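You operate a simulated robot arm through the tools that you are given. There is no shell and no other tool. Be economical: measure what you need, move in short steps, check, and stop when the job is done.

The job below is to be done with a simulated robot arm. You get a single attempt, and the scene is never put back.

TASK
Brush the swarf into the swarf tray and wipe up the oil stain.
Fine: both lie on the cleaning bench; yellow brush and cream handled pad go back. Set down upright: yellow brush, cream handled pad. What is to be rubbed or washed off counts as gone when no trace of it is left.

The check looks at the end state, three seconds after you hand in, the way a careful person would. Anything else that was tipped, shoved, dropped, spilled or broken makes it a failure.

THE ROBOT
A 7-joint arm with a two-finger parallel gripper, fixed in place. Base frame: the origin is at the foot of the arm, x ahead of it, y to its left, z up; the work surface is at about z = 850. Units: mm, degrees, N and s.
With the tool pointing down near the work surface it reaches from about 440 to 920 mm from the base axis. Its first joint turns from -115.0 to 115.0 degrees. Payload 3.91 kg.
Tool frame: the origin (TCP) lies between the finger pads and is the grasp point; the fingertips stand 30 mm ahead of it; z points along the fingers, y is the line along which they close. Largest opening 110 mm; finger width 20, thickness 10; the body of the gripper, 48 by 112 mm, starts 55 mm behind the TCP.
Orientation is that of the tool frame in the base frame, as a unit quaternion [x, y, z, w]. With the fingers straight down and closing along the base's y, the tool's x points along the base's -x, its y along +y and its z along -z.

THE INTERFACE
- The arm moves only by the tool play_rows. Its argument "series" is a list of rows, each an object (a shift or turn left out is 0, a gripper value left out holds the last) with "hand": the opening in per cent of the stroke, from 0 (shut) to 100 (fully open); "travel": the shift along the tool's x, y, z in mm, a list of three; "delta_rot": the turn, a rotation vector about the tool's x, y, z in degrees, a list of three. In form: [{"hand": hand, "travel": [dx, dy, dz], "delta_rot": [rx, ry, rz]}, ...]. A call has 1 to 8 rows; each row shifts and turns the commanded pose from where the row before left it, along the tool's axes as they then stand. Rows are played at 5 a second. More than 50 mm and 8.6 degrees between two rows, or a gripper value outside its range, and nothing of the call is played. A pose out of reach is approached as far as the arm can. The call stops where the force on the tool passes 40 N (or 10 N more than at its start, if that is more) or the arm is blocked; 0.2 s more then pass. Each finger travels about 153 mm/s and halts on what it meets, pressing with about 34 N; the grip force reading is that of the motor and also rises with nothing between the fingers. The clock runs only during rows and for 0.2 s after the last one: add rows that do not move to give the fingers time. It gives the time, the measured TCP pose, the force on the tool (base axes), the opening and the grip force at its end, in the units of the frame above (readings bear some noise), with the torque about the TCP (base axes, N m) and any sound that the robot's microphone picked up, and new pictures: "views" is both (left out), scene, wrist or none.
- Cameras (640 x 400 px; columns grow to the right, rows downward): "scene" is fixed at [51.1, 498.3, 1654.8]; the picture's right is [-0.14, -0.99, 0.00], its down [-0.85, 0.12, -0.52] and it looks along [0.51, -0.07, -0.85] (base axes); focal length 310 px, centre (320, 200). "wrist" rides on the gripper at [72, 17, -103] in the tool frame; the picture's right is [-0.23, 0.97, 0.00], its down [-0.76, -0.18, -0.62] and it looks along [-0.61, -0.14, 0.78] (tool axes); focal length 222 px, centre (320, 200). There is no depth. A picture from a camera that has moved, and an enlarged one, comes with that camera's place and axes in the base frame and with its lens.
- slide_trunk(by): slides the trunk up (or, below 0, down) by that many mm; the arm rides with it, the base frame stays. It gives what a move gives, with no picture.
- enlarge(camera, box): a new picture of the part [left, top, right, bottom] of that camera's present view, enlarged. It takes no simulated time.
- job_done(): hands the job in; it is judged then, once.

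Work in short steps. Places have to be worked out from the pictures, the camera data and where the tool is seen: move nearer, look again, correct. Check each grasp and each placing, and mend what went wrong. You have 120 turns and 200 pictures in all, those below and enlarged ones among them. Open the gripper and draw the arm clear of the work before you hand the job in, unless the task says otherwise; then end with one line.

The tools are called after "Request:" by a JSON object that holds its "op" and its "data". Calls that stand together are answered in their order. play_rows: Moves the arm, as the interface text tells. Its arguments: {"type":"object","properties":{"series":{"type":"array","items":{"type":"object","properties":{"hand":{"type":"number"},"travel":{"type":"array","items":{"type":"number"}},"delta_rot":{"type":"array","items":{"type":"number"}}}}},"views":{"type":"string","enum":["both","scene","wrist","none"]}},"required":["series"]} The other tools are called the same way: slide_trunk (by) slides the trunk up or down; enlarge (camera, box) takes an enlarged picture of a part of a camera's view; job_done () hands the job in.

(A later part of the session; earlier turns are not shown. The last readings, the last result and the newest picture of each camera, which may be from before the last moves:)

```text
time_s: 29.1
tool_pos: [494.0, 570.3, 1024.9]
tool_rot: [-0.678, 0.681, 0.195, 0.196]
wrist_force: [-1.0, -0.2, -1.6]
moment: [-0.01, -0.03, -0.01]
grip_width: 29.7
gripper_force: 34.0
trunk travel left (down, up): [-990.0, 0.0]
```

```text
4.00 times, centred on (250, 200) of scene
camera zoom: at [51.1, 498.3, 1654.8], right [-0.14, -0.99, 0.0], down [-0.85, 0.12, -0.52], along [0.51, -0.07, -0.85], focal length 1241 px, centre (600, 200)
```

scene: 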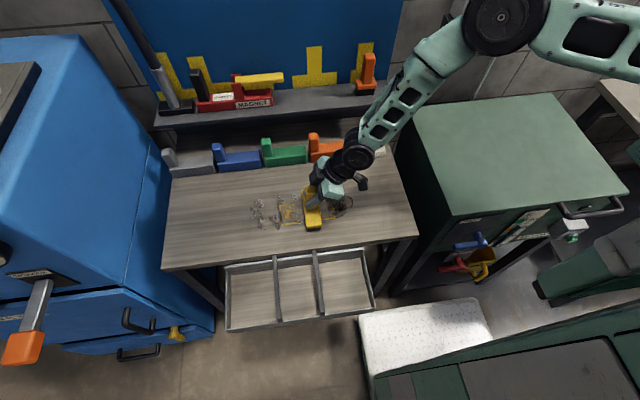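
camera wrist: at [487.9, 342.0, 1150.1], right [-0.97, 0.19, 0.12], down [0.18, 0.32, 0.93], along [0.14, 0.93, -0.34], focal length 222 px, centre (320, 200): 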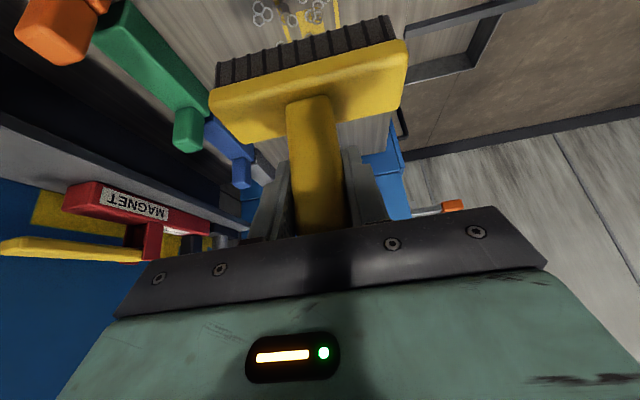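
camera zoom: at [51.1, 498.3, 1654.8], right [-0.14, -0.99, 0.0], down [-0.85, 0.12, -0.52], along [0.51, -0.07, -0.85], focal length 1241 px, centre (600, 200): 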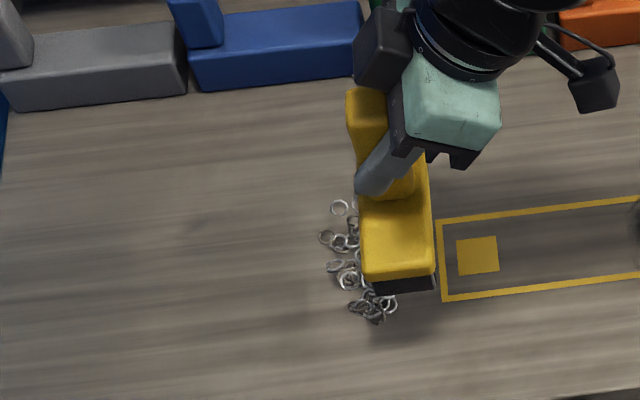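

Some rings are hidden below. I raise and yaw back to 0° for the −x stroke.

Request:
{"op": "play_rows", "data": {"series": [{"travel": [-24, 0, -38]}, {"delta_rot": [4.5, 0, 7.2]}, {"delta_rot": [4.5, 0, 7.2]}, {"delta_rot": [4.5, 0, 7.2]}, {"delta_rot": [4.5, 0, 7.2]}, {"delta_rot": [4.5, 0, 7.2]}, {"delta_rot": [4.5, 0, 7.2]}, {"delta_rot": [4.5, 0, 7.2]}], "views": "none"}}

Request:
{"op": "play_rows", "data": {"series": [{"delta_rot": [4.5, 0, 7.2]}, {"delta_rot": [4.5, 0, 7.2]}, {"delta_rot": [4.5, 0, 7.2]}, {"delta_rot": [2.65, 0, 4.24]}, {"travel": [-34, 0, 21]}, {"travel": [-34, 0, 21]}, {}], "views": "both"}}

Request:
{"op": "enlarge", "data": {"camera": "scene", "box": [170, 150, 330, 250]}}

```text
time_s: 30.9
tool_pos: [492.7, 570.4, 1069.9]
tool_rot: [-0.252, 0.928, 0.072, 0.266]
wrist_force: [-0.3, -0.2, -2.4]
moment: [0.0, 0.0, 0.02]
grip_width: 29.6
gripper_force: 34.1
trunk travel left (down, up): [-990.0, 0.0]
```

```text
time_s: 32.5
tool_pos: [559.5, 542.7, 1074.9]
tool_rot: [0.001, 0.961, -0.001, 0.276]
wrist_force: [1.2, -0.2, -2.2]
moment: [0.01, -0.01, 0.0]
grip_width: 29.7
gripper_force: 34.0
out of reach, approached as far as the arm can: row 4, 5, 6
trunk travel left (down, up): [-990.0, 0.0]
camera wrist: at [442.5, 559.2, 1124.3], right [0.19, 0.97, 0.12], down [0.32, -0.18, 0.93], along [0.93, -0.14, -0.34], focal length 222 px, centre (320, 200)
```

scene: 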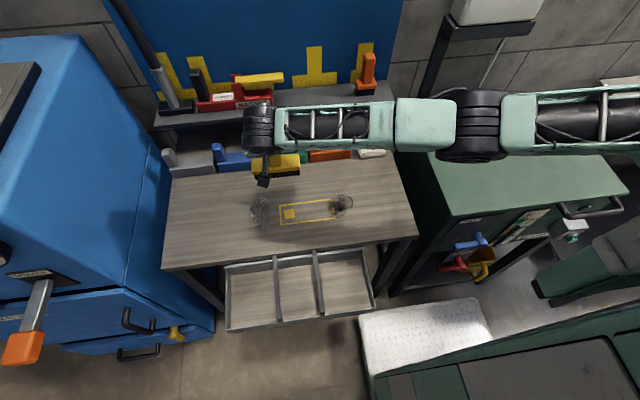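
wrist: 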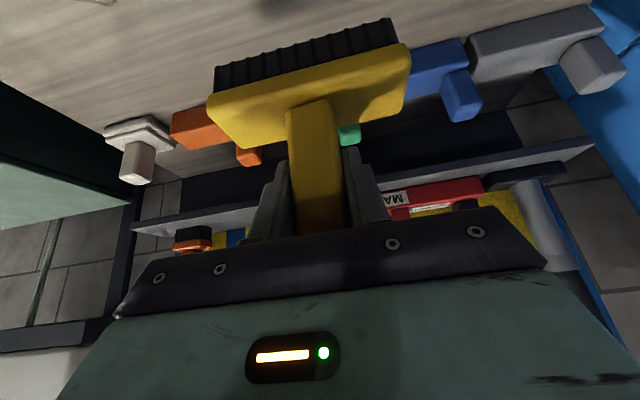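

```text
4.00 times, centred on (250, 200) of scene
camera zoom: at [51.1, 498.3, 1654.8], right [-0.14, -0.99, 0.0], down [-0.85, 0.12, -0.52], along [0.51, -0.07, -0.85], focal length 1241 px, centre (600, 200)
```

zoom: 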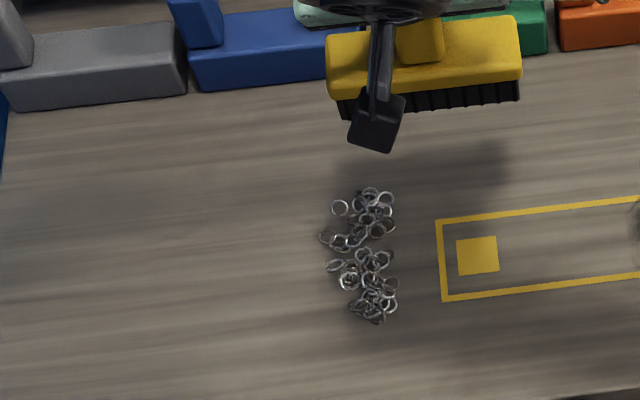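

Rings form a neat column at y≈588–640, but yaw 0 isn't reachable that far left; so I'll push them back −y in front of the middle compartment instead. Yaw to 90° again first.

Request:
{"op": "play_rows", "data": {"series": [{"delta_rot": [-4.5, 0, -7.2]}, {"delta_rot": [-4.5, 0, -7.2]}, {"delta_rot": [-4.5, 0, -7.2]}, {"delta_rot": [-4.5, 0, -7.2]}, {"delta_rot": [-4.5, 0, -7.2]}, {"delta_rot": [-4.5, 0, -7.2]}, {"delta_rot": [-4.5, 0, -7.2]}, {"delta_rot": [-4.5, 0, -7.2]}], "views": "none"}}

Request:
{"op": "play_rows", "data": {"series": [{"delta_rot": [-4.5, 0, -7.2]}, {"delta_rot": [-4.5, 0, -7.2]}, {"delta_rot": [-2.65, 0, -4.24]}, {"travel": [-32, 17, 20]}, {"travel": [-32, 17, 20]}, {"travel": [-32, 17, 20]}, {"travel": [-29, 0, 18]}, {}], "views": "scene"}}

```text
time_s: 34.3
tool_pos: [581.7, 601.1, 1058.6]
tool_rot: [-0.537, 0.797, 0.155, 0.228]
wrist_force: [0.0, -0.2, -1.0]
moment: [-0.03, -0.05, 0.0]
grip_width: 29.7
gripper_force: 33.7
out of reach, approached as far as the arm can: row 1, 2, 3, 4, 5, 6
trunk travel left (down, up): [-990.0, 0.0]
```

```text
time_s: 36.1
tool_pos: [511.4, 628.0, 1073.4]
tool_rot: [-0.679, 0.68, 0.195, 0.195]
wrist_force: [-0.7, 0.3, -1.8]
moment: [0.05, 0.0, 0.02]
grip_width: 29.7
gripper_force: 33.8
out of reach, approached as far as the arm can: row 2, 3, 4, 5, 6, 7
trunk travel left (down, up): [-990.0, 0.0]
```

scene: 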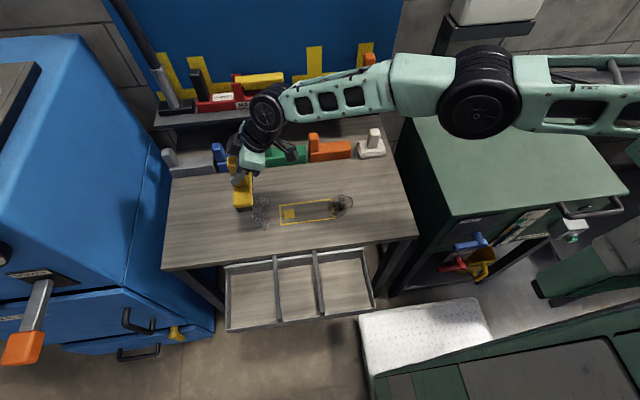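

Reach is limited since the trunk is high; I retract and raise the tool, then lower the trunk.

Request:
{"op": "play_rows", "data": {"series": [{"travel": [34, 0, -21]}, {"travel": [34, 0, -21]}, {"travel": [-22, 10, -36]}, {"travel": [-22, 10, -36]}, {"travel": [-22, 0, -36]}, {"travel": [-22, 0, -36]}, {}], "views": "none"}}

```text
time_s: 37.7
tool_pos: [492.5, 544.5, 1242.1]
tool_rot: [-0.679, 0.68, 0.195, 0.195]
wrist_force: [-0.8, 0.1, -1.1]
moment: [-0.02, -0.02, 0.01]
grip_width: 29.6
gripper_force: 34.3
trunk travel left (down, up): [-990.0, 0.0]
```

Lower trunk by 180.

Request:
{"op": "slide_trunk", "data": {"by": -180}}

Request:
{"op": "play_rows", "data": {"series": [{"travel": [-32, 0, 20]}, {"travel": [-32, 0, 20]}, {"travel": [-32, 0, 20]}, {"travel": [-20, 0, 12.5]}, {}], "views": "scene"}}

```text
time_s: 39.7
tool_pos: [493.7, 545.2, 1061.2]
tool_rot: [-0.679, 0.681, 0.194, 0.195]
wrist_force: [0.6, -0.2, -1.6]
moment: [-0.04, 0.0, -0.02]
grip_width: 29.7
gripper_force: 34.0
trunk travel left (down, up): [-810.0, 180.0]
```

```text
time_s: 40.9
tool_pos: [489.2, 659.7, 1058.4]
tool_rot: [-0.679, 0.68, 0.195, 0.194]
wrist_force: [0.7, -0.7, -1.0]
moment: [-0.02, -0.02, -0.03]
grip_width: 29.5
gripper_force: 33.6
out of reach, approached as far as the arm can: row 4
trunk travel left (down, up): [-810.0, 180.0]
```

scene: 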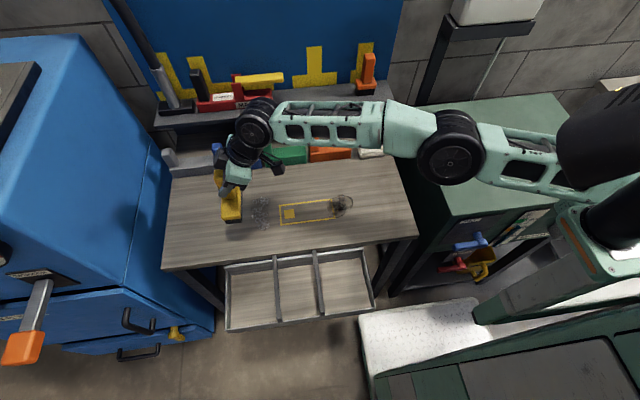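

Closer but still short. Raise the tool again and lower the trunk further.

Request:
{"op": "play_rows", "data": {"series": [{"travel": [18, 0, -12]}, {"travel": [-24, 0, -39]}, {"travel": [-24, 0, -39]}, {"travel": [-24, 0, -39]}, {}], "views": "none"}}

Request:
{"op": "slide_trunk", "data": {"by": -170}}

Request:
{"op": "play_rows", "data": {"series": [{"travel": [-26, -12, 16]}, {"travel": [-26, -12, 16]}, {}], "views": "scene"}}

```text
time_s: 42.1
tool_pos: [492.5, 637.6, 1198.2]
tool_rot: [-0.68, 0.68, 0.194, 0.195]
wrist_force: [-0.4, -0.4, -2.7]
moment: [-0.03, 0.0, 0.02]
grip_width: 29.6
gripper_force: 34.2
trunk travel left (down, up): [-810.0, 180.0]
```

```text
time_s: 44.0
tool_pos: [491.7, 638.2, 1028.0]
tool_rot: [-0.679, 0.68, 0.195, 0.195]
wrist_force: [0.4, -0.6, -1.7]
moment: [0.03, -0.04, -0.05]
grip_width: 29.8
gripper_force: 33.7
trunk travel left (down, up): [-640.0, 350.0]
```

```text
time_s: 44.8
tool_pos: [495.5, 643.5, 1023.9]
tool_rot: [-0.679, 0.681, 0.195, 0.195]
wrist_force: [0.0, 0.1, -1.8]
moment: [-0.02, -0.01, 0.03]
grip_width: 29.7
gripper_force: 33.9
out of reach, approached as far as the arm can: row 1, 2
trunk travel left (down, up): [-640.0, 350.0]
```

scene: 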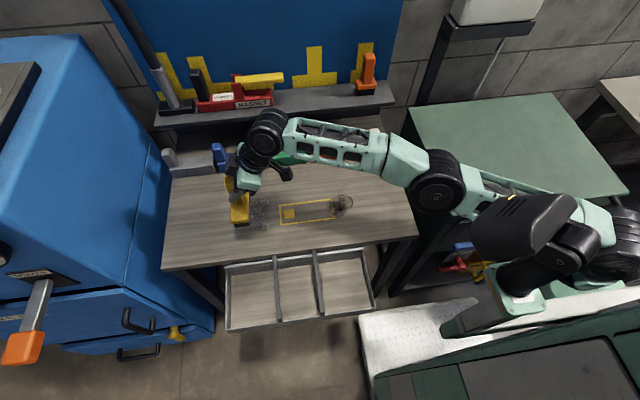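

The brush reaches farther when its yaw matches the arm azimuth (~50°). Plan: pull rings radially inward with yaw 50° to in front of the middle compartment, then a yaw-0 stroke. Raise trunk a bit and re-yaw.

Request:
{"op": "slide_trunk", "data": {"by": 80}}

Request:
{"op": "play_rows", "data": {"series": [{"delta_rot": [4.5, 0, 7.2]}, {"delta_rot": [4.5, 0, 7.2]}, {"delta_rot": [4.5, 0, 7.2]}, {"delta_rot": [4.5, 0, 7.2]}, {"delta_rot": [3.2, 0, 5.1]}, {"travel": [-28, 0, 17.5]}, {"travel": [-28, 0, 17.5]}, {}], "views": "none"}}

```text
time_s: 46.0
tool_pos: [494.5, 644.1, 1105.2]
tool_rot: [-0.679, 0.68, 0.195, 0.195]
wrist_force: [-0.3, -0.1, -1.2]
moment: [-0.04, 0.01, 0.0]
grip_width: 29.7
gripper_force: 34.2
trunk travel left (down, up): [-720.0, 270.0]
```

```text
time_s: 47.8
tool_pos: [512.2, 640.6, 1096.6]
tool_rot: [-0.406, 0.872, 0.116, 0.25]
wrist_force: [0.8, 0.1, -0.6]
moment: [-0.01, -0.02, -0.04]
grip_width: 29.6
gripper_force: 33.6
out of reach, approached as far as the arm can: row 6, 7
trunk travel left (down, up): [-720.0, 270.0]
```

Descend to z≈1000 (still clear of the rings) where reach should be longer, then extend outward.

Request:
{"op": "play_rows", "data": {"series": [{"travel": [25, 0, 40]}, {"travel": [25, 0, 40]}, {"travel": [-28, 0, 17.5]}, {"travel": [-28, 0, 17.5]}, {}], "views": "scene"}}

```text
time_s: 49.0
tool_pos: [539.0, 642.1, 999.2]
tool_rot: [-0.406, 0.871, 0.116, 0.251]
wrist_force: [1.0, -1.0, -1.6]
moment: [-0.01, -0.01, -0.01]
grip_width: 29.8
gripper_force: 33.6
out of reach, approached as far as the arm can: row 3, 4
trunk travel left (down, up): [-720.0, 270.0]
```

scene: 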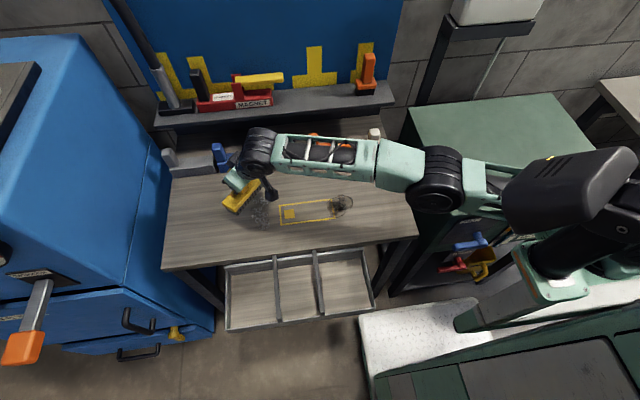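

Reach seems best at smaller trunk drop (the pick reached 905 mm). Raise trunk by 120 and descend back to z≈1000, extending outward.

Request:
{"op": "slide_trunk", "data": {"by": 120}}

Request:
{"op": "play_rows", "data": {"series": [{"travel": [25, 0, 40]}, {"travel": [25, 0, 40]}, {"travel": [13, 0, 21]}, {"travel": [-17, 0, 10.6]}, {"travel": [-17, 0, 10.6]}, {"travel": [-17, 0, 10.6]}, {}], "views": "scene"}}

```text
time_s: 50.5
tool_pos: [538.7, 642.6, 1120.3]
tool_rot: [-0.406, 0.871, 0.117, 0.25]
wrist_force: [-0.1, 0.7, -1.0]
moment: [0.01, -0.03, -0.02]
grip_width: 29.7
gripper_force: 33.6
trunk travel left (down, up): [-840.0, 150.0]
```

```text
time_s: 52.1
tool_pos: [538.7, 637.4, 1000.2]
tool_rot: [-0.406, 0.871, 0.116, 0.25]
wrist_force: [-0.4, 0.4, -0.8]
moment: [0.01, 0.02, 0.01]
grip_width: 29.8
gripper_force: 33.5
out of reach, approached as far as the arm can: row 2, 4, 5, 6
trunk travel left (down, up): [-840.0, 150.0]
```

scene: 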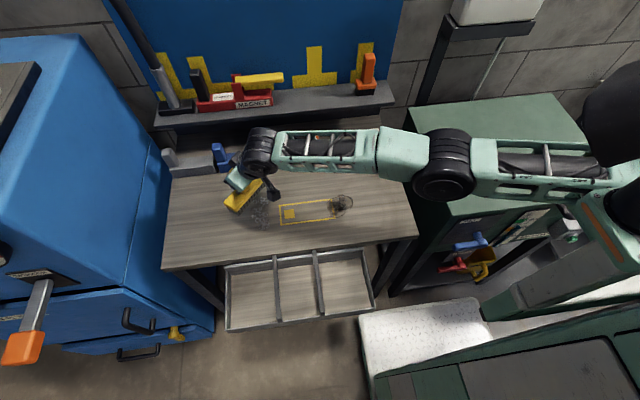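

The tilted grip limits reach. I'll set the brush down on a clean bench spot, regrip with the tool vertical and reversed (so the bristle face is nearer the tool), which gains the needed reach. First retract and yaw to 90°.

Request:
{"op": "play_rows", "data": {"series": [{"travel": [38, 0, -24]}, {"travel": [38, 0, -24]}, {"travel": [34, 0, -21]}, {"delta_rot": [-4.5, 0, -7.2]}, {"delta_rot": [-4.5, 0, -7.2]}, {"delta_rot": [-4.5, 0, -7.2]}, {"delta_rot": [-4.5, 0, -7.2]}, {"delta_rot": [-2.65, 0, -4.24]}], "views": "scene"}}

```text
time_s: 53.9
tool_pos: [455.1, 539.5, 1002.3]
tool_rot: [-0.674, 0.686, 0.193, 0.197]
wrist_force: [-0.3, 0.2, -1.0]
moment: [0.01, -0.03, 0.02]
grip_width: 29.9
gripper_force: 34.0
trunk travel left (down, up): [-840.0, 150.0]
```

scene: 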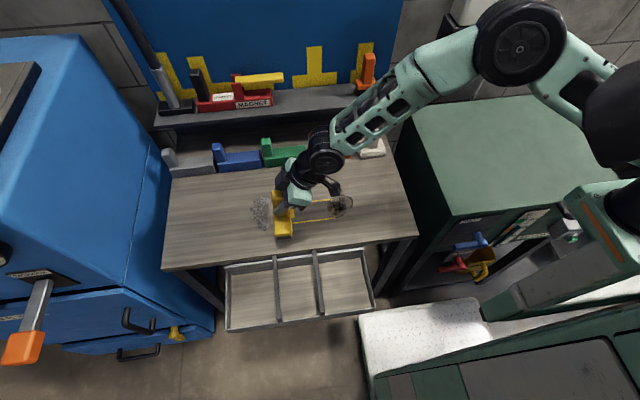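

Shift to (490,505) and descend to contact.

Request:
{"op": "play_rows", "data": {"series": [{"travel": [30, -18, -18.5]}, {"travel": [0, -18, 0]}, {"travel": [11, 0, 17]}, {"travel": [11, 0, 17]}, {"travel": [4.2, 0, 6.8]}, {"travel": [2, 0, 3.2]}, {"travel": [1, 0, 1.6]}, {}], "views": "none"}}

Request:
{"op": "enlarge", "data": {"camera": "scene", "box": [220, 150, 380, 250]}}

```text
time_s: 55.7
tool_pos: [488.8, 502.4, 948.9]
tool_rot: [-0.672, 0.687, 0.193, 0.198]
wrist_force: [1.4, -1.2, 7.1]
moment: [0.04, 0.24, 0.02]
grip_width: 29.9
gripper_force: 33.6
trunk travel left (down, up): [-840.0, 150.0]
```

```text
4.00 times, centred on (300, 200) of scene
camera zoom: at [51.1, 498.3, 1654.8], right [-0.14, -0.99, 0.0], down [-0.85, 0.12, -0.52], along [0.51, -0.07, -0.85], focal length 1241 px, centre (400, 200)
```

zoom: 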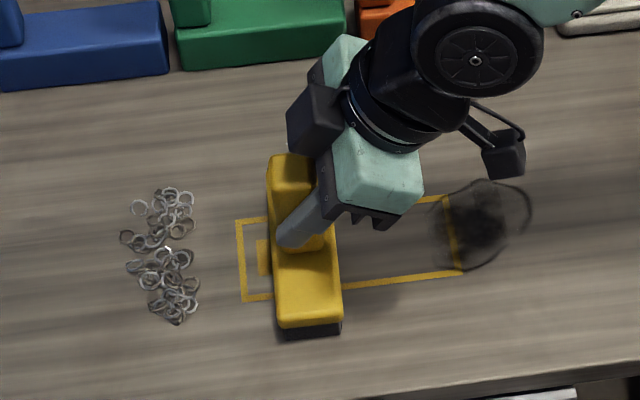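

Brush is standing on the bench. Open and back out along the tool axis.

Request:
{"op": "play_rows", "data": {"series": [{"travel": [0.3, 0, 0.5]}, {"hand": 50}, {"hand": 75}, {}, {"travel": [0, 0, -40]}, {"travel": [0, 0, -45]}, {"travel": [0, 0, -45]}, {}], "views": "both"}}

```text
time_s: 57.5
tool_pos: [486.5, 431.4, 1059.7]
tool_rot: [-0.673, 0.687, 0.192, 0.197]
wrist_force: [-0.2, 0.5, -0.2]
moment: [0.0, -0.03, -0.04]
grip_width: 82.6
gripper_force: 0.1
trunk travel left (down, up): [-840.0, 150.0]
camera wrist: at [467.0, 316.1, 1108.5], right [-0.97, 0.21, 0.12], down [0.18, 0.31, 0.93], along [0.16, 0.93, -0.34], focal length 222 px, centre (320, 200)
```

scene: 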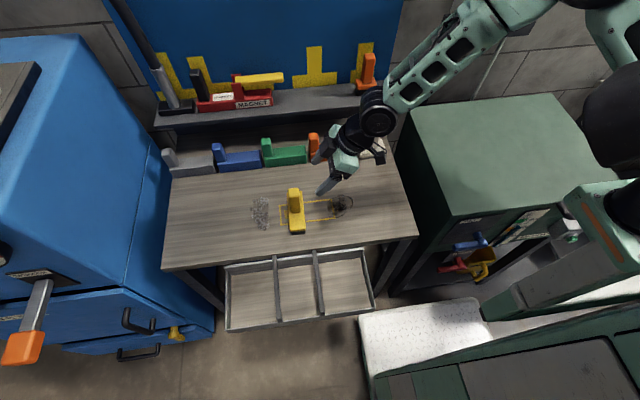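
wrist: 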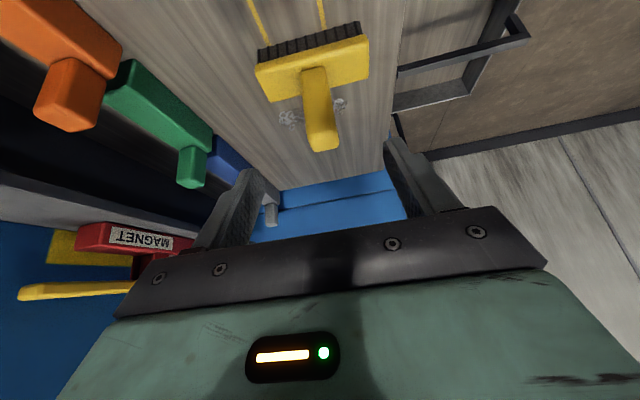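

Brush is standing fine. Make the tool vertical and test the reach with vertical tool at y≈690.

Request:
{"op": "play_rows", "data": {"series": [{"delta_rot": [0, 8, 0]}, {"delta_rot": [0, 8, 0]}, {"delta_rot": [0, 8, 0]}, {"delta_rot": [0, 8, 0]}, {"travel": [-48, 0, 0]}, {"travel": [-48, -5, 0]}, {"travel": [-48, -5, 0]}, {}], "views": "none"}}

Request:
{"op": "play_rows", "data": {"series": [{"travel": [-48, -5, 0]}, {"travel": [-48, -5, 0]}, {"travel": [0, 0, 40]}, {"travel": [-20, 0, 0]}, {}], "views": "none"}}

```text
time_s: 59.3
tool_pos: [495.0, 547.3, 1056.7]
tool_rot: [-0.7, 0.714, 0.0, -0.001]
wrist_force: [0.0, 0.5, -0.3]
moment: [-0.01, 0.02, -0.02]
grip_width: 82.7
gripper_force: 0.0
out of reach, approached as far as the arm can: row 7
trunk travel left (down, up): [-840.0, 150.0]
```

```text
time_s: 60.5
tool_pos: [482.9, 553.0, 1019.1]
tool_rot: [-0.699, 0.715, 0.0, 0.0]
wrist_force: [0.0, -0.9, 0.5]
moment: [0.03, 0.0, 0.0]
grip_width: 82.4
gripper_force: 0.1
out of reach, approached as far as the arm can: row 1, 2, 4
trunk travel left (down, up): [-840.0, 150.0]
```

Vertical reach is limited at this yaw—probably a wrist joint limit. I rotate the tool yaw back toward 0 and test again (brush below stays clear).

Request:
{"op": "play_rows", "data": {"series": [{"delta_rot": [0, 0, 8.5]}, {"delta_rot": [0, 0, 8.5]}, {"delta_rot": [0, 0, 8.5]}, {"delta_rot": [0, 0, 8.5]}, {"delta_rot": [0, 0, 8.5]}, {"delta_rot": [0, 0, 8.5]}, {"delta_rot": [0, 0, 8.5]}, {"delta_rot": [0, 0, 8.5]}], "views": "none"}}

Request:
{"op": "play_rows", "data": {"series": [{"delta_rot": [0, 0, 8.5]}, {"delta_rot": [0, 0, 8.5]}, {"delta_rot": [0, 0, 5]}, {"travel": [-30, 38, 0]}, {"travel": [-30, 38, 0]}, {"travel": [-30, 38, 0]}, {}], "views": "scene"}}

```text
time_s: 62.3
tool_pos: [483.5, 552.7, 1019.3]
tool_rot: [-0.18, 0.984, 0.0, 0.0]
wrist_force: [-0.5, -0.4, 0.7]
moment: [-0.01, -0.01, -0.03]
grip_width: 82.6
gripper_force: 0.0
trunk travel left (down, up): [-840.0, 150.0]
```

```text
time_s: 63.9
tool_pos: [512.7, 541.3, 1024.4]
tool_rot: [0.01, 1.0, 0.0, -0.001]
wrist_force: [-0.4, -0.3, -0.2]
moment: [-0.02, 0.01, -0.02]
grip_width: 82.3
gripper_force: 0.0
out of reach, approached as far as the arm can: row 4, 5, 6
trunk travel left (down, up): [-840.0, 150.0]
```

scene: 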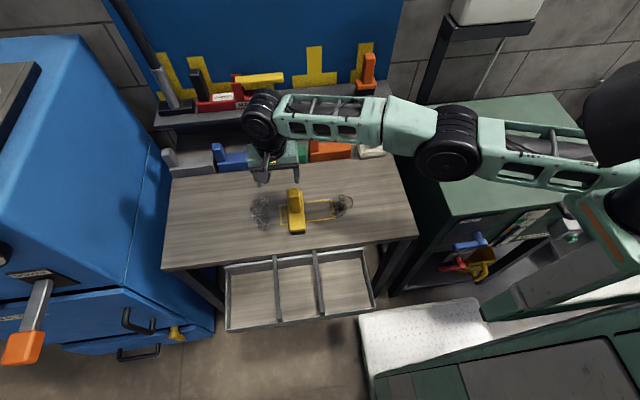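

The solver may just be stalling locally; try small outward steps to see whether it progresses.

Request:
{"op": "play_rows", "data": {"series": [{"travel": [-6, 8, 0]}, {"travel": [-6, 8, 0]}, {"travel": [-6, 8, 0]}, {"travel": [-6, 8, 0]}, {"travel": [-6, 8, 0]}, {"travel": [-6, 8, 0]}, {"travel": [-6, 8, 0]}, {}], "views": "none"}}

Request:
{"op": "play_rows", "data": {"series": [{"travel": [0, 0, -20]}, {"travel": [-6, 8, -20]}, {"travel": [-6, 8, 0]}, {"travel": [-6, 8, 0]}, {}], "views": "none"}}

```text
time_s: 65.7
tool_pos: [512.5, 540.8, 1026.1]
tool_rot: [0.011, 1.0, 0.001, 0.0]
wrist_force: [0.0, 0.0, 0.7]
moment: [0.03, 0.03, -0.04]
grip_width: 82.5
gripper_force: 0.0
out of reach, approached as far as the arm can: row 1, 2, 3, 4, 5, 6, 7
trunk travel left (down, up): [-840.0, 150.0]
```

```text
time_s: 66.9
tool_pos: [516.0, 538.0, 1065.2]
tool_rot: [0.011, 1.0, 0.001, 0.0]
wrist_force: [-0.2, -0.2, -0.2]
moment: [-0.03, -0.02, 0.02]
grip_width: 82.4
gripper_force: 0.0
out of reach, approached as far as the arm can: row 2, 3, 4
trunk travel left (down, up): [-840.0, 150.0]
```

I test a different trunk height: raise trunk 150 and bring the tool back down.

Request:
{"op": "slide_trunk", "data": {"by": 150}}

Request:
{"op": "play_rows", "data": {"series": [{"travel": [0, 0, 50]}, {"travel": [0, 0, 50]}, {"travel": [0, 0, 50]}, {"travel": [-18, 24, 0]}, {"travel": [-18, 24, 0]}, {"travel": [-18, 24, 0]}, {"travel": [-18, 24, 0]}, {}], "views": "none"}}

```text
time_s: 68.6
tool_pos: [517.0, 537.7, 1213.7]
tool_rot: [0.01, 1.0, 0.0, 0.0]
wrist_force: [0.2, -0.2, 0.0]
moment: [0.02, 0.01, -0.04]
grip_width: 82.3
gripper_force: 0.0
trunk travel left (down, up): [-990.0, 0.0]
```

```text
time_s: 70.4
tool_pos: [525.3, 523.0, 1078.8]
tool_rot: [0.011, 1.0, 0.0, 0.0]
wrist_force: [-1.1, 0.9, 0.2]
moment: [-0.01, -0.01, 0.01]
grip_width: 82.6
gripper_force: 0.0
out of reach, approached as far as the arm can: row 3, 4, 5, 6, 7
trunk travel left (down, up): [-990.0, 0.0]
```

Slightly worse; test the other direction: raise tool and lower trunk by 350.

Request:
{"op": "play_rows", "data": {"series": [{"travel": [10, -10, -45]}, {"travel": [0, 0, -50]}, {"travel": [0, 0, -50]}, {"travel": [0, 0, -50]}, {"travel": [0, 0, -50]}, {"travel": [0, 0, -50]}, {}], "views": "none"}}

Request:
{"op": "slide_trunk", "data": {"by": -330}}

Request:
{"op": "play_rows", "data": {"series": [{"travel": [-18, 24, 0]}, {"travel": [-18, 24, 0]}, {"travel": [-18, 24, 0]}, {"travel": [-18, 24, 0]}, {"travel": [-18, 24, 0]}, {}], "views": "scene"}}

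```text
time_s: 72.0
tool_pos: [515.3, 515.6, 1374.1]
tool_rot: [0.011, 1.0, -0.001, 0.0]
wrist_force: [0.0, 0.5, -0.5]
moment: [-0.01, -0.02, 0.0]
grip_width: 82.3
gripper_force: 0.1
trunk travel left (down, up): [-990.0, 0.0]
```

```text
time_s: 75.3
tool_pos: [514.7, 515.5, 1044.5]
tool_rot: [0.011, 1.0, 0.001, 0.0]
wrist_force: [-0.7, 0.3, 0.4]
moment: [0.02, -0.02, 0.02]
grip_width: 82.5
gripper_force: 0.0
trunk travel left (down, up): [-660.0, 330.0]
```

```text
time_s: 76.7
tool_pos: [544.3, 511.0, 1022.3]
tool_rot: [0.011, 1.0, 0.0, 0.0]
wrist_force: [0.2, 0.3, -0.8]
moment: [0.01, -0.01, 0.01]
grip_width: 82.6
gripper_force: 0.0
out of reach, approached as far as the arm can: row 1, 2, 3, 4, 5
trunk travel left (down, up): [-660.0, 330.0]
```

scene: 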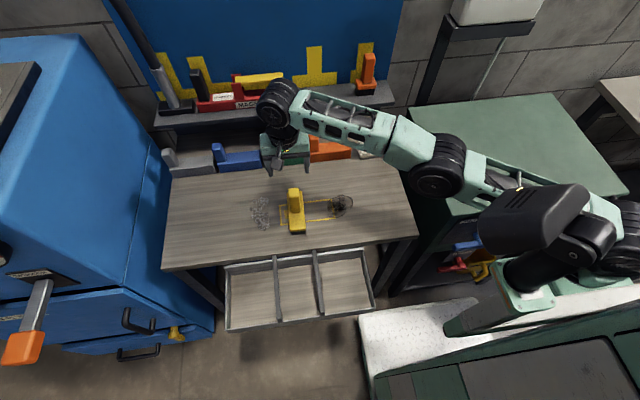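

Let me look at the base to understand the arm's posture.

Request:
{"op": "enlarge", "data": {"camera": "scene", "box": [400, 100, 640, 250]}}

Request:
{"op": "enlarge", "data": {"camera": "scene", "box": [400, 240, 640, 390]}}

```text
2.67 times, centred on (520, 175) of scene
camera zoom: at [51.1, 498.3, 1654.8], right [-0.14, -0.99, 0.0], down [-0.85, 0.12, -0.52], along [0.51, -0.07, -0.85], focal length 827 px, centre (-213, 267)
```

zoom: 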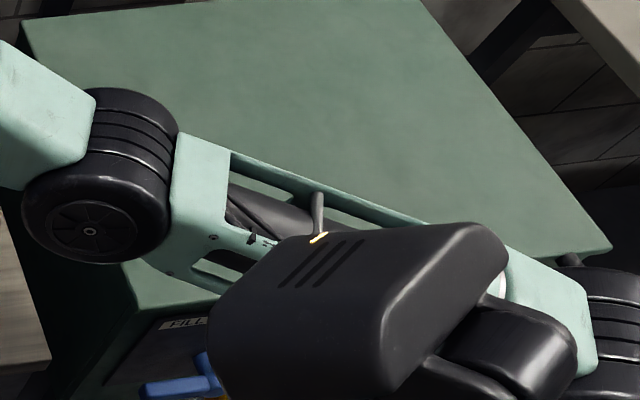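

```text
2.67 times, centred on (520, 315) of scene
camera zoom: at [51.1, 498.3, 1654.8], right [-0.14, -0.99, 0.0], down [-0.85, 0.12, -0.52], along [0.51, -0.07, -0.85], focal length 827 px, centre (-213, -107)
```

zoom: 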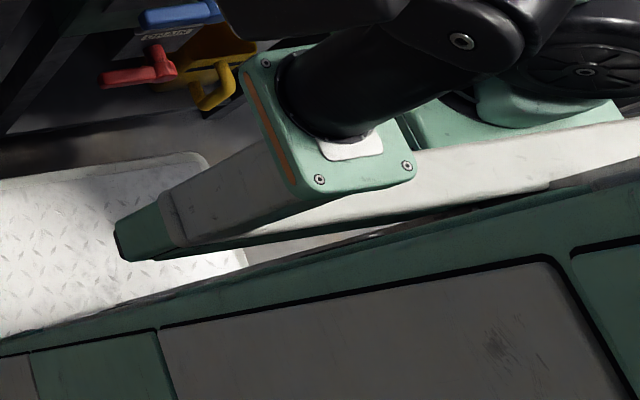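

The limit is geometric for near-vertical tools; more forward tilt gains reach (32° gave +90 mm). I'll regrip the brush at ~50° tilt, yaw 90°. First retreat to a spot behind the brush and yaw.

Request:
{"op": "play_rows", "data": {"series": [{"travel": [10, -30, -30]}, {"travel": [20, -35, 0]}, {"travel": [25, -35, 0]}, {"delta_rot": [0, 0, -8.5]}, {"delta_rot": [0, 0, -8.5]}, {"delta_rot": [0, 0, -8.5]}, {"delta_rot": [0, 0, -8.5]}, {"delta_rot": [0, 0, -8.5]}], "views": "none"}}

Request:
{"op": "play_rows", "data": {"series": [{"delta_rot": [0, 0, -8.5]}, {"delta_rot": [0, 0, -8.5]}, {"delta_rot": [0, 0, -8.5]}, {"delta_rot": [0, 0, -8.5]}, {"delta_rot": [0, 0, -8.5]}, {"delta_rot": [0, 0, -5]}, {"delta_rot": [0, -8.5, 0]}, {"delta_rot": [0, -8.5, 0]}], "views": "none"}}

Request:
{"op": "play_rows", "data": {"series": [{"delta_rot": [0, -8.5, 0]}, {"delta_rot": [0, -8.5, 0]}, {"delta_rot": [0, -8.5, 0]}, {"delta_rot": [0, -7.5, 0]}, {}], "views": "both"}}

```text
time_s: 78.5
tool_pos: [487.6, 414.0, 1051.9]
tool_rot: [-0.354, 0.935, 0.0, 0.001]
wrist_force: [0.0, -0.2, 0.1]
moment: [0.0, 0.01, 0.02]
grip_width: 82.4
gripper_force: 0.2
trunk travel left (down, up): [-660.0, 330.0]
```

```text
time_s: 80.3
tool_pos: [488.6, 414.4, 1049.2]
tool_rot: [-0.692, 0.707, 0.104, 0.106]
wrist_force: [0.0, 0.4, 0.6]
moment: [-0.02, -0.01, -0.03]
grip_width: 82.4
gripper_force: 0.1
trunk travel left (down, up): [-660.0, 330.0]
```

```text
time_s: 81.5
tool_pos: [487.5, 413.3, 1049.7]
tool_rot: [-0.634, 0.647, 0.297, 0.302]
wrist_force: [0.3, 0.0, -0.9]
moment: [0.01, -0.03, 0.03]
grip_width: 82.6
gripper_force: 0.0
trunk travel left (down, up): [-660.0, 330.0]
camera wrist: at [467.1, 287.3, 1061.5], right [-0.97, 0.17, 0.17], down [0.18, 0.01, 0.98], along [0.16, 0.99, -0.04], focal length 222 px, centre (320, 200)
```

scene: 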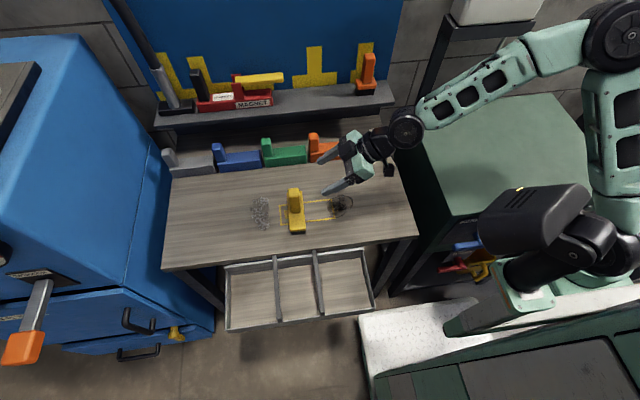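
wrist: 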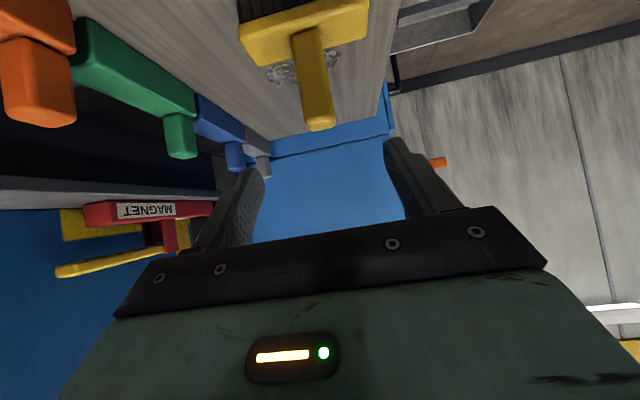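

Tilt is 50°. Approach the handle: shift then slide in along the tool axis.

Request:
{"op": "play_rows", "data": {"series": [{"travel": [17.8, -1, 0]}, {"travel": [0, 0, 45]}, {"travel": [0, 0, 45]}, {"travel": [0, 0, 38]}, {}], "views": "wrist"}}

Request:
{"op": "enlarge", "data": {"camera": "scene", "box": [220, 150, 380, 250]}}

```text
time_s: 82.7
tool_pos: [490.0, 497.7, 953.5]
tool_rot: [-0.634, 0.647, 0.296, 0.302]
wrist_force: [0.3, -0.8, 0.1]
moment: [-0.05, 0.0, -0.02]
grip_width: 82.7
gripper_force: 0.0
trunk travel left (down, up): [-660.0, 330.0]
camera wrist: at [468.5, 371.5, 964.3], right [-0.97, 0.17, 0.17], down [0.18, 0.01, 0.98], along [0.16, 0.99, -0.04], focal length 222 px, centre (320, 200)
```

wrist: 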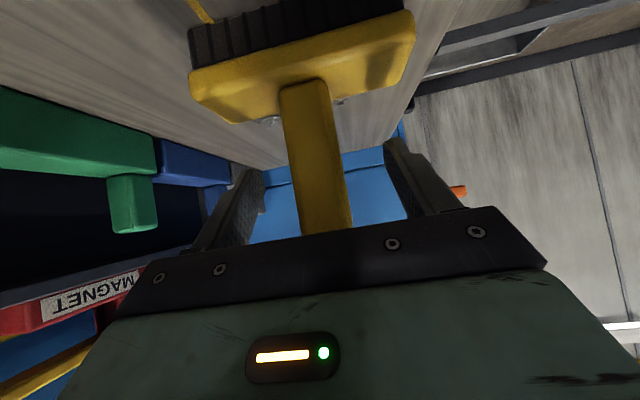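

```text
4.00 times, centred on (300, 200) of scene
camera zoom: at [51.1, 498.3, 1654.8], right [-0.14, -0.99, 0.0], down [-0.85, 0.12, -0.52], along [0.51, -0.07, -0.85], focal length 1241 px, centre (400, 200)
```

zoom: 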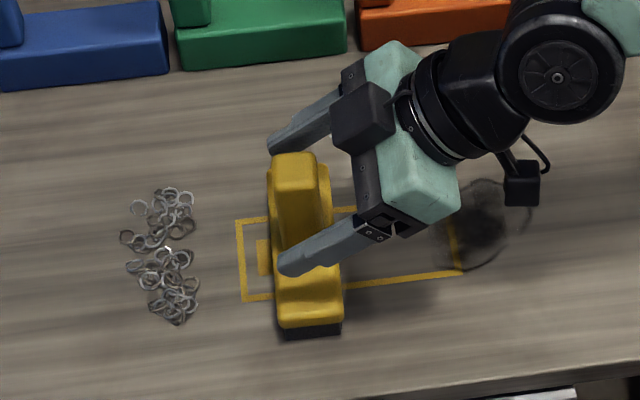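

Well aligned; 6 mm further and close.

Request:
{"op": "play_rows", "data": {"series": [{"travel": [-1, 0, 6]}, {"hand": 40}, {"hand": 20}, {"hand": 0}, {}, {}], "views": "none"}}

Request:
{"op": "enlarge", "data": {"camera": "scene", "box": [220, 150, 380, 250]}}

```text
time_s: 84.1
tool_pos: [488.0, 503.2, 950.7]
tool_rot: [-0.635, 0.647, 0.296, 0.302]
wrist_force: [-0.6, 0.6, 0.5]
moment: [0.0, 0.02, -0.02]
grip_width: 29.7
gripper_force: 33.7
trunk travel left (down, up): [-660.0, 330.0]
```

```text
4.00 times, centred on (300, 200) of scene
camera zoom: at [51.1, 498.3, 1654.8], right [-0.14, -0.99, 0.0], down [-0.85, 0.12, -0.52], along [0.51, -0.07, -0.85], focal length 1241 px, centre (400, 200)
```

zoom: 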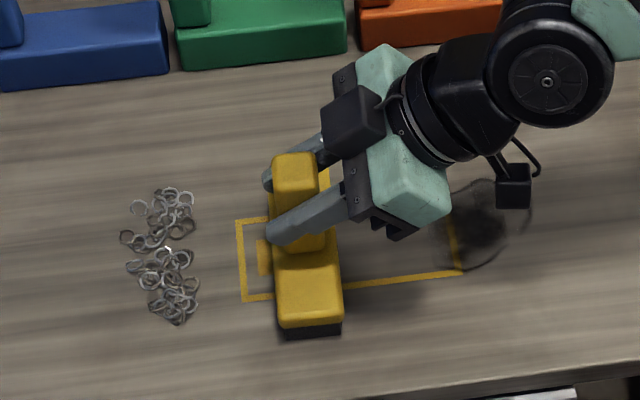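

Gripped at 50° tilt. Lift 60 mm and extend to y≈690.

Request:
{"op": "play_rows", "data": {"series": [{"travel": [-23, 0, -19.3]}, {"travel": [-23, 0, -19.3]}, {"travel": [-29, -6, 34.5]}, {"travel": [-29, -6, 34.5]}, {"travel": [-29, -6, 34.5]}, {"travel": [-29, -6, 34.5]}, {}], "views": "scene"}}

```text
time_s: 85.7
tool_pos: [519.1, 685.2, 1009.9]
tool_rot: [-0.635, 0.647, 0.295, 0.301]
wrist_force: [-0.3, 0.6, -0.9]
moment: [0.0, -0.02, 0.03]
grip_width: 30.1
gripper_force: 34.1
trunk travel left (down, up): [-660.0, 330.0]
```

scene: 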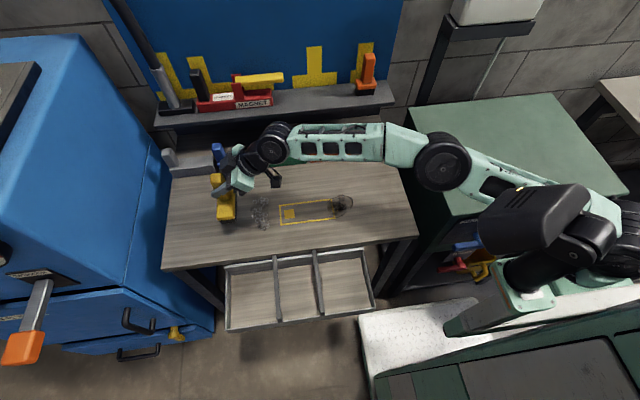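

Reached. Shift 9 mm toward −x and lower most of the way, then look.

Request:
{"op": "play_rows", "data": {"series": [{"travel": [0, 9, 0]}, {"travel": [19, 0, 16]}, {"travel": [8, 0, 6.4]}, {}], "views": "none"}}

Request:
{"op": "enlarge", "data": {"camera": "scene", "box": [170, 150, 330, 250]}}

```text
time_s: 86.7
tool_pos: [510.8, 684.7, 976.7]
tool_rot: [-0.635, 0.647, 0.296, 0.301]
wrist_force: [0.2, 0.8, -1.5]
moment: [0.01, 0.0, 0.01]
grip_width: 29.9
gripper_force: 34.1
trunk travel left (down, up): [-660.0, 330.0]
```

```text
4.00 times, centred on (250, 200) of scene
camera zoom: at [51.1, 498.3, 1654.8], right [-0.14, -0.99, 0.0], down [-0.85, 0.12, -0.52], along [0.51, -0.07, -0.85], focal length 1241 px, centre (600, 200)
```

zoom: 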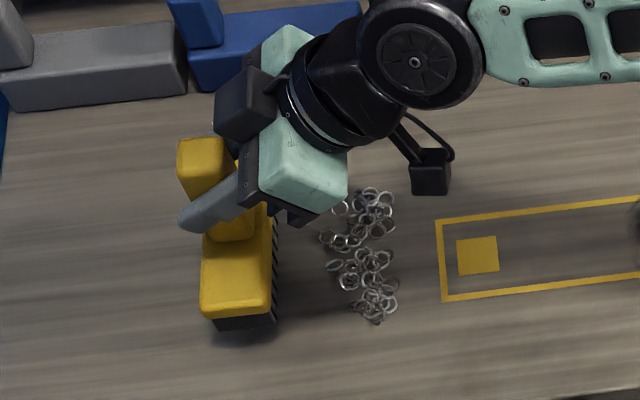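

Clear of the rings. Lower to contact.

Request:
{"op": "play_rows", "data": {"series": [{"travel": [11.5, -4, 9.6]}, {"travel": [6.1, 0, 5.1]}, {"travel": [1.9, 0, 1.6]}, {"travel": [0.8, 0, 0.7]}, {}], "views": "none"}}

```text
time_s: 87.9
tool_pos: [512.8, 685.4, 951.0]
tool_rot: [-0.635, 0.647, 0.296, 0.302]
wrist_force: [-0.1, 0.3, -0.6]
moment: [0.01, 0.1, 0.0]
grip_width: 29.9
gripper_force: 34.0
trunk travel left (down, up): [-660.0, 330.0]
```

No contact force yet; press 2 mm and sweep −y gently.

Request:
{"op": "play_rows", "data": {"series": [{"travel": [1.7, 0, 1.4]}, {"travel": [11.6, 0, -13.8]}, {"travel": [11.6, 0, -13.8]}, {"travel": [11.6, 0, -13.8]}, {"travel": [11.6, 0, -13.8]}, {}], "views": "none"}}

Request:
{"op": "enlarge", "data": {"camera": "scene", "box": [190, 150, 350, 250]}}

```text
time_s: 89.3
tool_pos: [512.5, 613.7, 951.3]
tool_rot: [-0.633, 0.646, 0.297, 0.305]
wrist_force: [2.6, 8.0, 25.2]
moment: [0.41, 0.23, 0.0]
grip_width: 29.7
gripper_force: 33.9
trunk travel left (down, up): [-660.0, 330.0]
```

```text
4.00 times, centred on (270, 200) of scene
camera zoom: at [51.1, 498.3, 1654.8], right [-0.14, -0.99, 0.0], down [-0.85, 0.12, -0.52], along [0.51, -0.07, -0.85], focal length 1241 px, centre (520, 200)
```

zoom: 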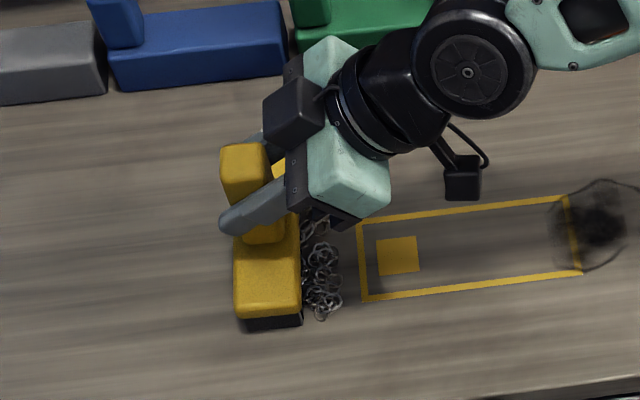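

Works; rings are compact ahead of the bristles. Continue ~70 mm with a slight lift.

Request:
{"op": "play_rows", "data": {"series": [{"travel": [11.0, 0, -14.3]}, {"travel": [11.6, 0, -13.8]}, {"travel": [11.6, 0, -13.8]}, {"travel": [11.0, 0, -13.2]}, {}], "views": "none"}}

Request:
{"op": "enlarge", "data": {"camera": "scene", "box": [190, 150, 350, 250]}}

```text
time_s: 90.5
tool_pos: [512.5, 542.1, 950.8]
tool_rot: [-0.634, 0.647, 0.296, 0.303]
wrist_force: [2.4, 6.1, 22.0]
moment: [0.27, 0.03, -0.02]
grip_width: 29.7
gripper_force: 33.4
trunk travel left (down, up): [-660.0, 330.0]
```

```text
4.00 times, centred on (270, 200) of scene
camera zoom: at [51.1, 498.3, 1654.8], right [-0.14, -0.99, 0.0], down [-0.85, 0.12, -0.52], along [0.51, -0.07, -0.85], focal length 1241 px, centre (520, 200)
```

zoom: 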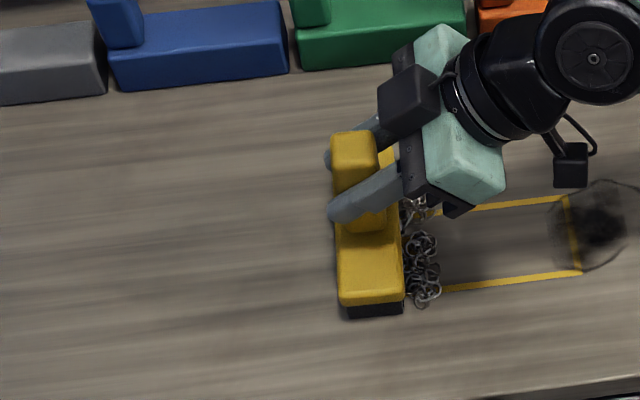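

Rings now at y≈498–525. Move off slightly, lift, and yaw back toward 0.

Request:
{"op": "play_rows", "data": {"series": [{"travel": [-5.5, 0, 0]}, {"travel": [-30, 0, -25]}, {"travel": [-30, 0, -25]}, {"travel": [-26, 0, 31]}, {"delta_rot": [6.5, 0, 5.47]}, {"delta_rot": [6.5, 0, 5.47]}, {"delta_rot": [6.5, 0, 5.47]}, {"delta_rot": [6.5, 0, 5.47]}], "views": "none"}}

Request:
{"op": "play_rows", "data": {"series": [{"delta_rot": [6.5, 0, 5.47]}, {"delta_rot": [6.5, 0, 5.47]}, {"delta_rot": [6.5, 0, 5.47]}, {"delta_rot": [6.5, 0, 5.47]}, {"delta_rot": [6.5, 0, 5.47]}, {"delta_rot": [6.5, 0, 5.47]}, {"delta_rot": [3, 0, 2.5]}, {}], "views": "scene"}}

Request:
{"op": "enlarge", "data": {"camera": "scene", "box": [190, 150, 350, 250]}}

```text
time_s: 92.5
tool_pos: [561.3, 563.6, 1040.8]
tool_rot: [-0.385, 0.818, 0.187, 0.385]
wrist_force: [2.7, -0.6, -1.9]
moment: [0.03, 0.04, 0.08]
grip_width: 29.7
gripper_force: 33.9
trunk travel left (down, up): [-660.0, 330.0]
stopped in row 8: the arm was blocked; the commanded pose is now the measured one
```

```text
time_s: 94.3
tool_pos: [557.5, 564.4, 1037.3]
tool_rot: [0.034, 0.906, -0.011, 0.422]
wrist_force: [0.3, -0.3, -1.3]
moment: [0.0, 0.02, 0.02]
grip_width: 29.8
gripper_force: 33.8
trunk travel left (down, up): [-660.0, 330.0]
```

scene: 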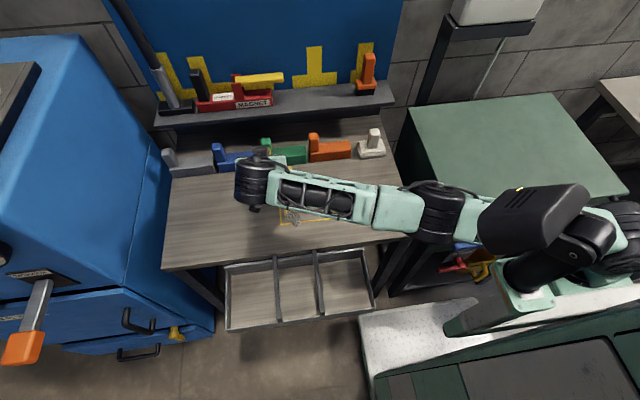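

```text
4.00 times, centred on (270, 200) of scene
camera zoom: at [51.1, 498.3, 1654.8], right [-0.14, -0.99, 0.0], down [-0.85, 0.12, -0.52], along [0.51, -0.07, -0.85], focal length 1241 px, centre (520, 200)
```

zoom: 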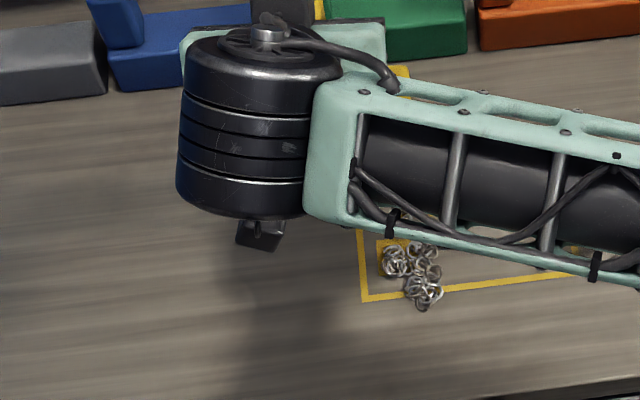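

A brief block occurred, likely elbow low near the cabinet; raise the trunk by 200 for clearance, then check everything.

Request:
{"op": "slide_trunk", "data": {"by": 200}}

Request:
{"op": "play_rows", "data": {"series": [{"delta_rot": [-3.3, 0, -2.7]}, {"travel": [30, -20, 25]}, {"travel": [30, -20, 25]}, {"travel": [30, 0, 25]}, {"travel": [8, 0, 40]}, {"travel": [20, 0, 35]}, {}], "views": "both"}}

```text
time_s: 96.4
tool_pos: [557.1, 565.0, 1238.6]
tool_rot: [0.033, 0.906, -0.01, 0.422]
wrist_force: [0.8, -0.6, -1.5]
moment: [0.01, -0.02, -0.01]
grip_width: 29.8
gripper_force: 33.5
trunk travel left (down, up): [-860.0, 130.0]
```

```text
time_s: 98.0
tool_pos: [595.5, 527.4, 1053.6]
tool_rot: [0.0, 0.907, 0.006, 0.421]
wrist_force: [0.3, -0.3, -1.1]
moment: [0.02, 0.04, 0.0]
grip_width: 29.5
gripper_force: 34.5
trunk travel left (down, up): [-860.0, 130.0]
camera wrist: at [468.1, 543.3, 1063.4], right [0.14, 0.97, 0.18], down [0.01, -0.19, 0.98], along [0.99, -0.14, -0.04], focal length 222 px, centre (320, 200)
```

scene: 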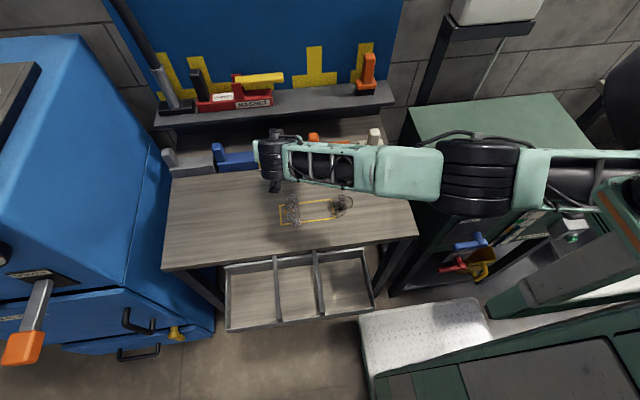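
wrist: 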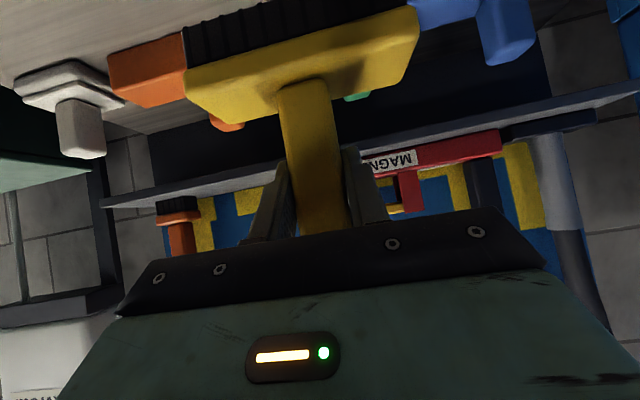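

Check the rings before descending.

Request:
{"op": "enlarge", "data": {"camera": "scene", "box": [240, 150, 360, 225]}}

```text
5.33 times, centred on (300, 188) of scene
camera zoom: at [51.1, 498.3, 1654.8], right [-0.14, -0.99, 0.0], down [-0.85, 0.12, -0.52], along [0.51, -0.07, -0.85], focal length 1654 px, centre (427, 267)
```

zoom: 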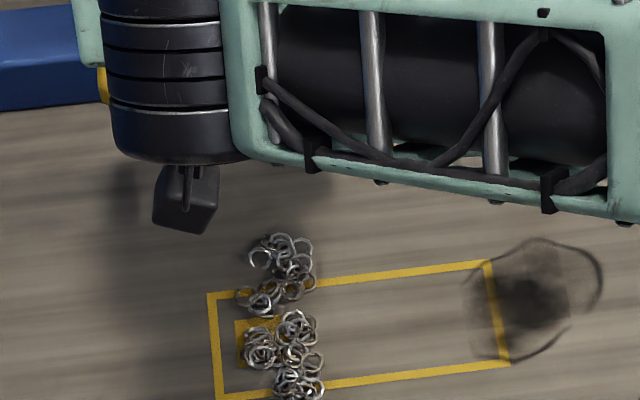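

Rings at y 498–540, x up to 568: good. Descend at x≈600, y≈522.

Request:
{"op": "play_rows", "data": {"series": [{"travel": [-3.2, -5, 3.8]}, {"travel": [30.6, 0, 25.7]}, {"travel": [30.6, 0, 25.7]}, {"travel": [13, 0, 10.9]}, {"travel": [3, 0, 2.6]}, {}], "views": "none"}}

Request:
{"op": "enlarge", "data": {"camera": "scene", "box": [220, 150, 380, 250]}}

```text
time_s: 99.4
tool_pos: [600.1, 523.9, 952.4]
tool_rot: [-0.001, 0.906, 0.007, 0.424]
wrist_force: [-3.0, 1.5, 18.6]
moment: [-0.99, 0.14, -0.22]
grip_width: 29.8
gripper_force: 33.8
trunk travel left (down, up): [-860.0, 130.0]
```

```text
4.00 times, centred on (300, 200) of scene
camera zoom: at [51.1, 498.3, 1654.8], right [-0.14, -0.99, 0.0], down [-0.85, 0.12, -0.52], along [0.51, -0.07, -0.85], focal length 1241 px, centre (400, 200)
```

zoom: 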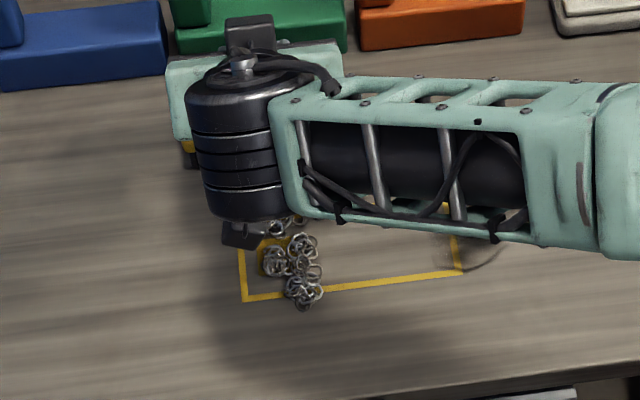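

The brush is rolled ~0.7° (right end lower); correct that and sweep −x the first part.

Request:
{"op": "play_rows", "data": {"series": [{"delta_rot": [0.45, 0, -0.54]}, {"travel": [11.6, 0, -13.8]}, {"travel": [11.6, 0, -13.8]}, {"travel": [11.6, 0, -13.8]}, {"travel": [11.6, 0, -13.8]}, {}], "views": "none"}}

Request:
{"op": "enlarge", "data": {"camera": "scene", "box": [220, 170, 380, 270]}}

```text
time_s: 100.8
tool_pos: [529.6, 523.1, 950.7]
tool_rot: [-0.003, 0.906, 0.001, 0.422]
wrist_force: [5.5, -0.9, 25.2]
moment: [-0.01, -0.38, 0.0]
grip_width: 29.5
gripper_force: 33.9
trunk travel left (down, up): [-860.0, 130.0]
```

```text
4.00 times, centred on (300, 220) of scene
camera zoom: at [51.1, 498.3, 1654.8], right [-0.14, -0.99, 0.0], down [-0.85, 0.12, -0.52], along [0.51, -0.07, -0.85], focal length 1241 px, centre (400, 120)
```

zoom: 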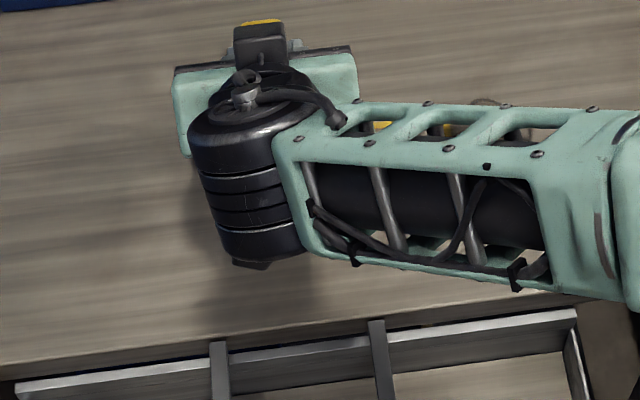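

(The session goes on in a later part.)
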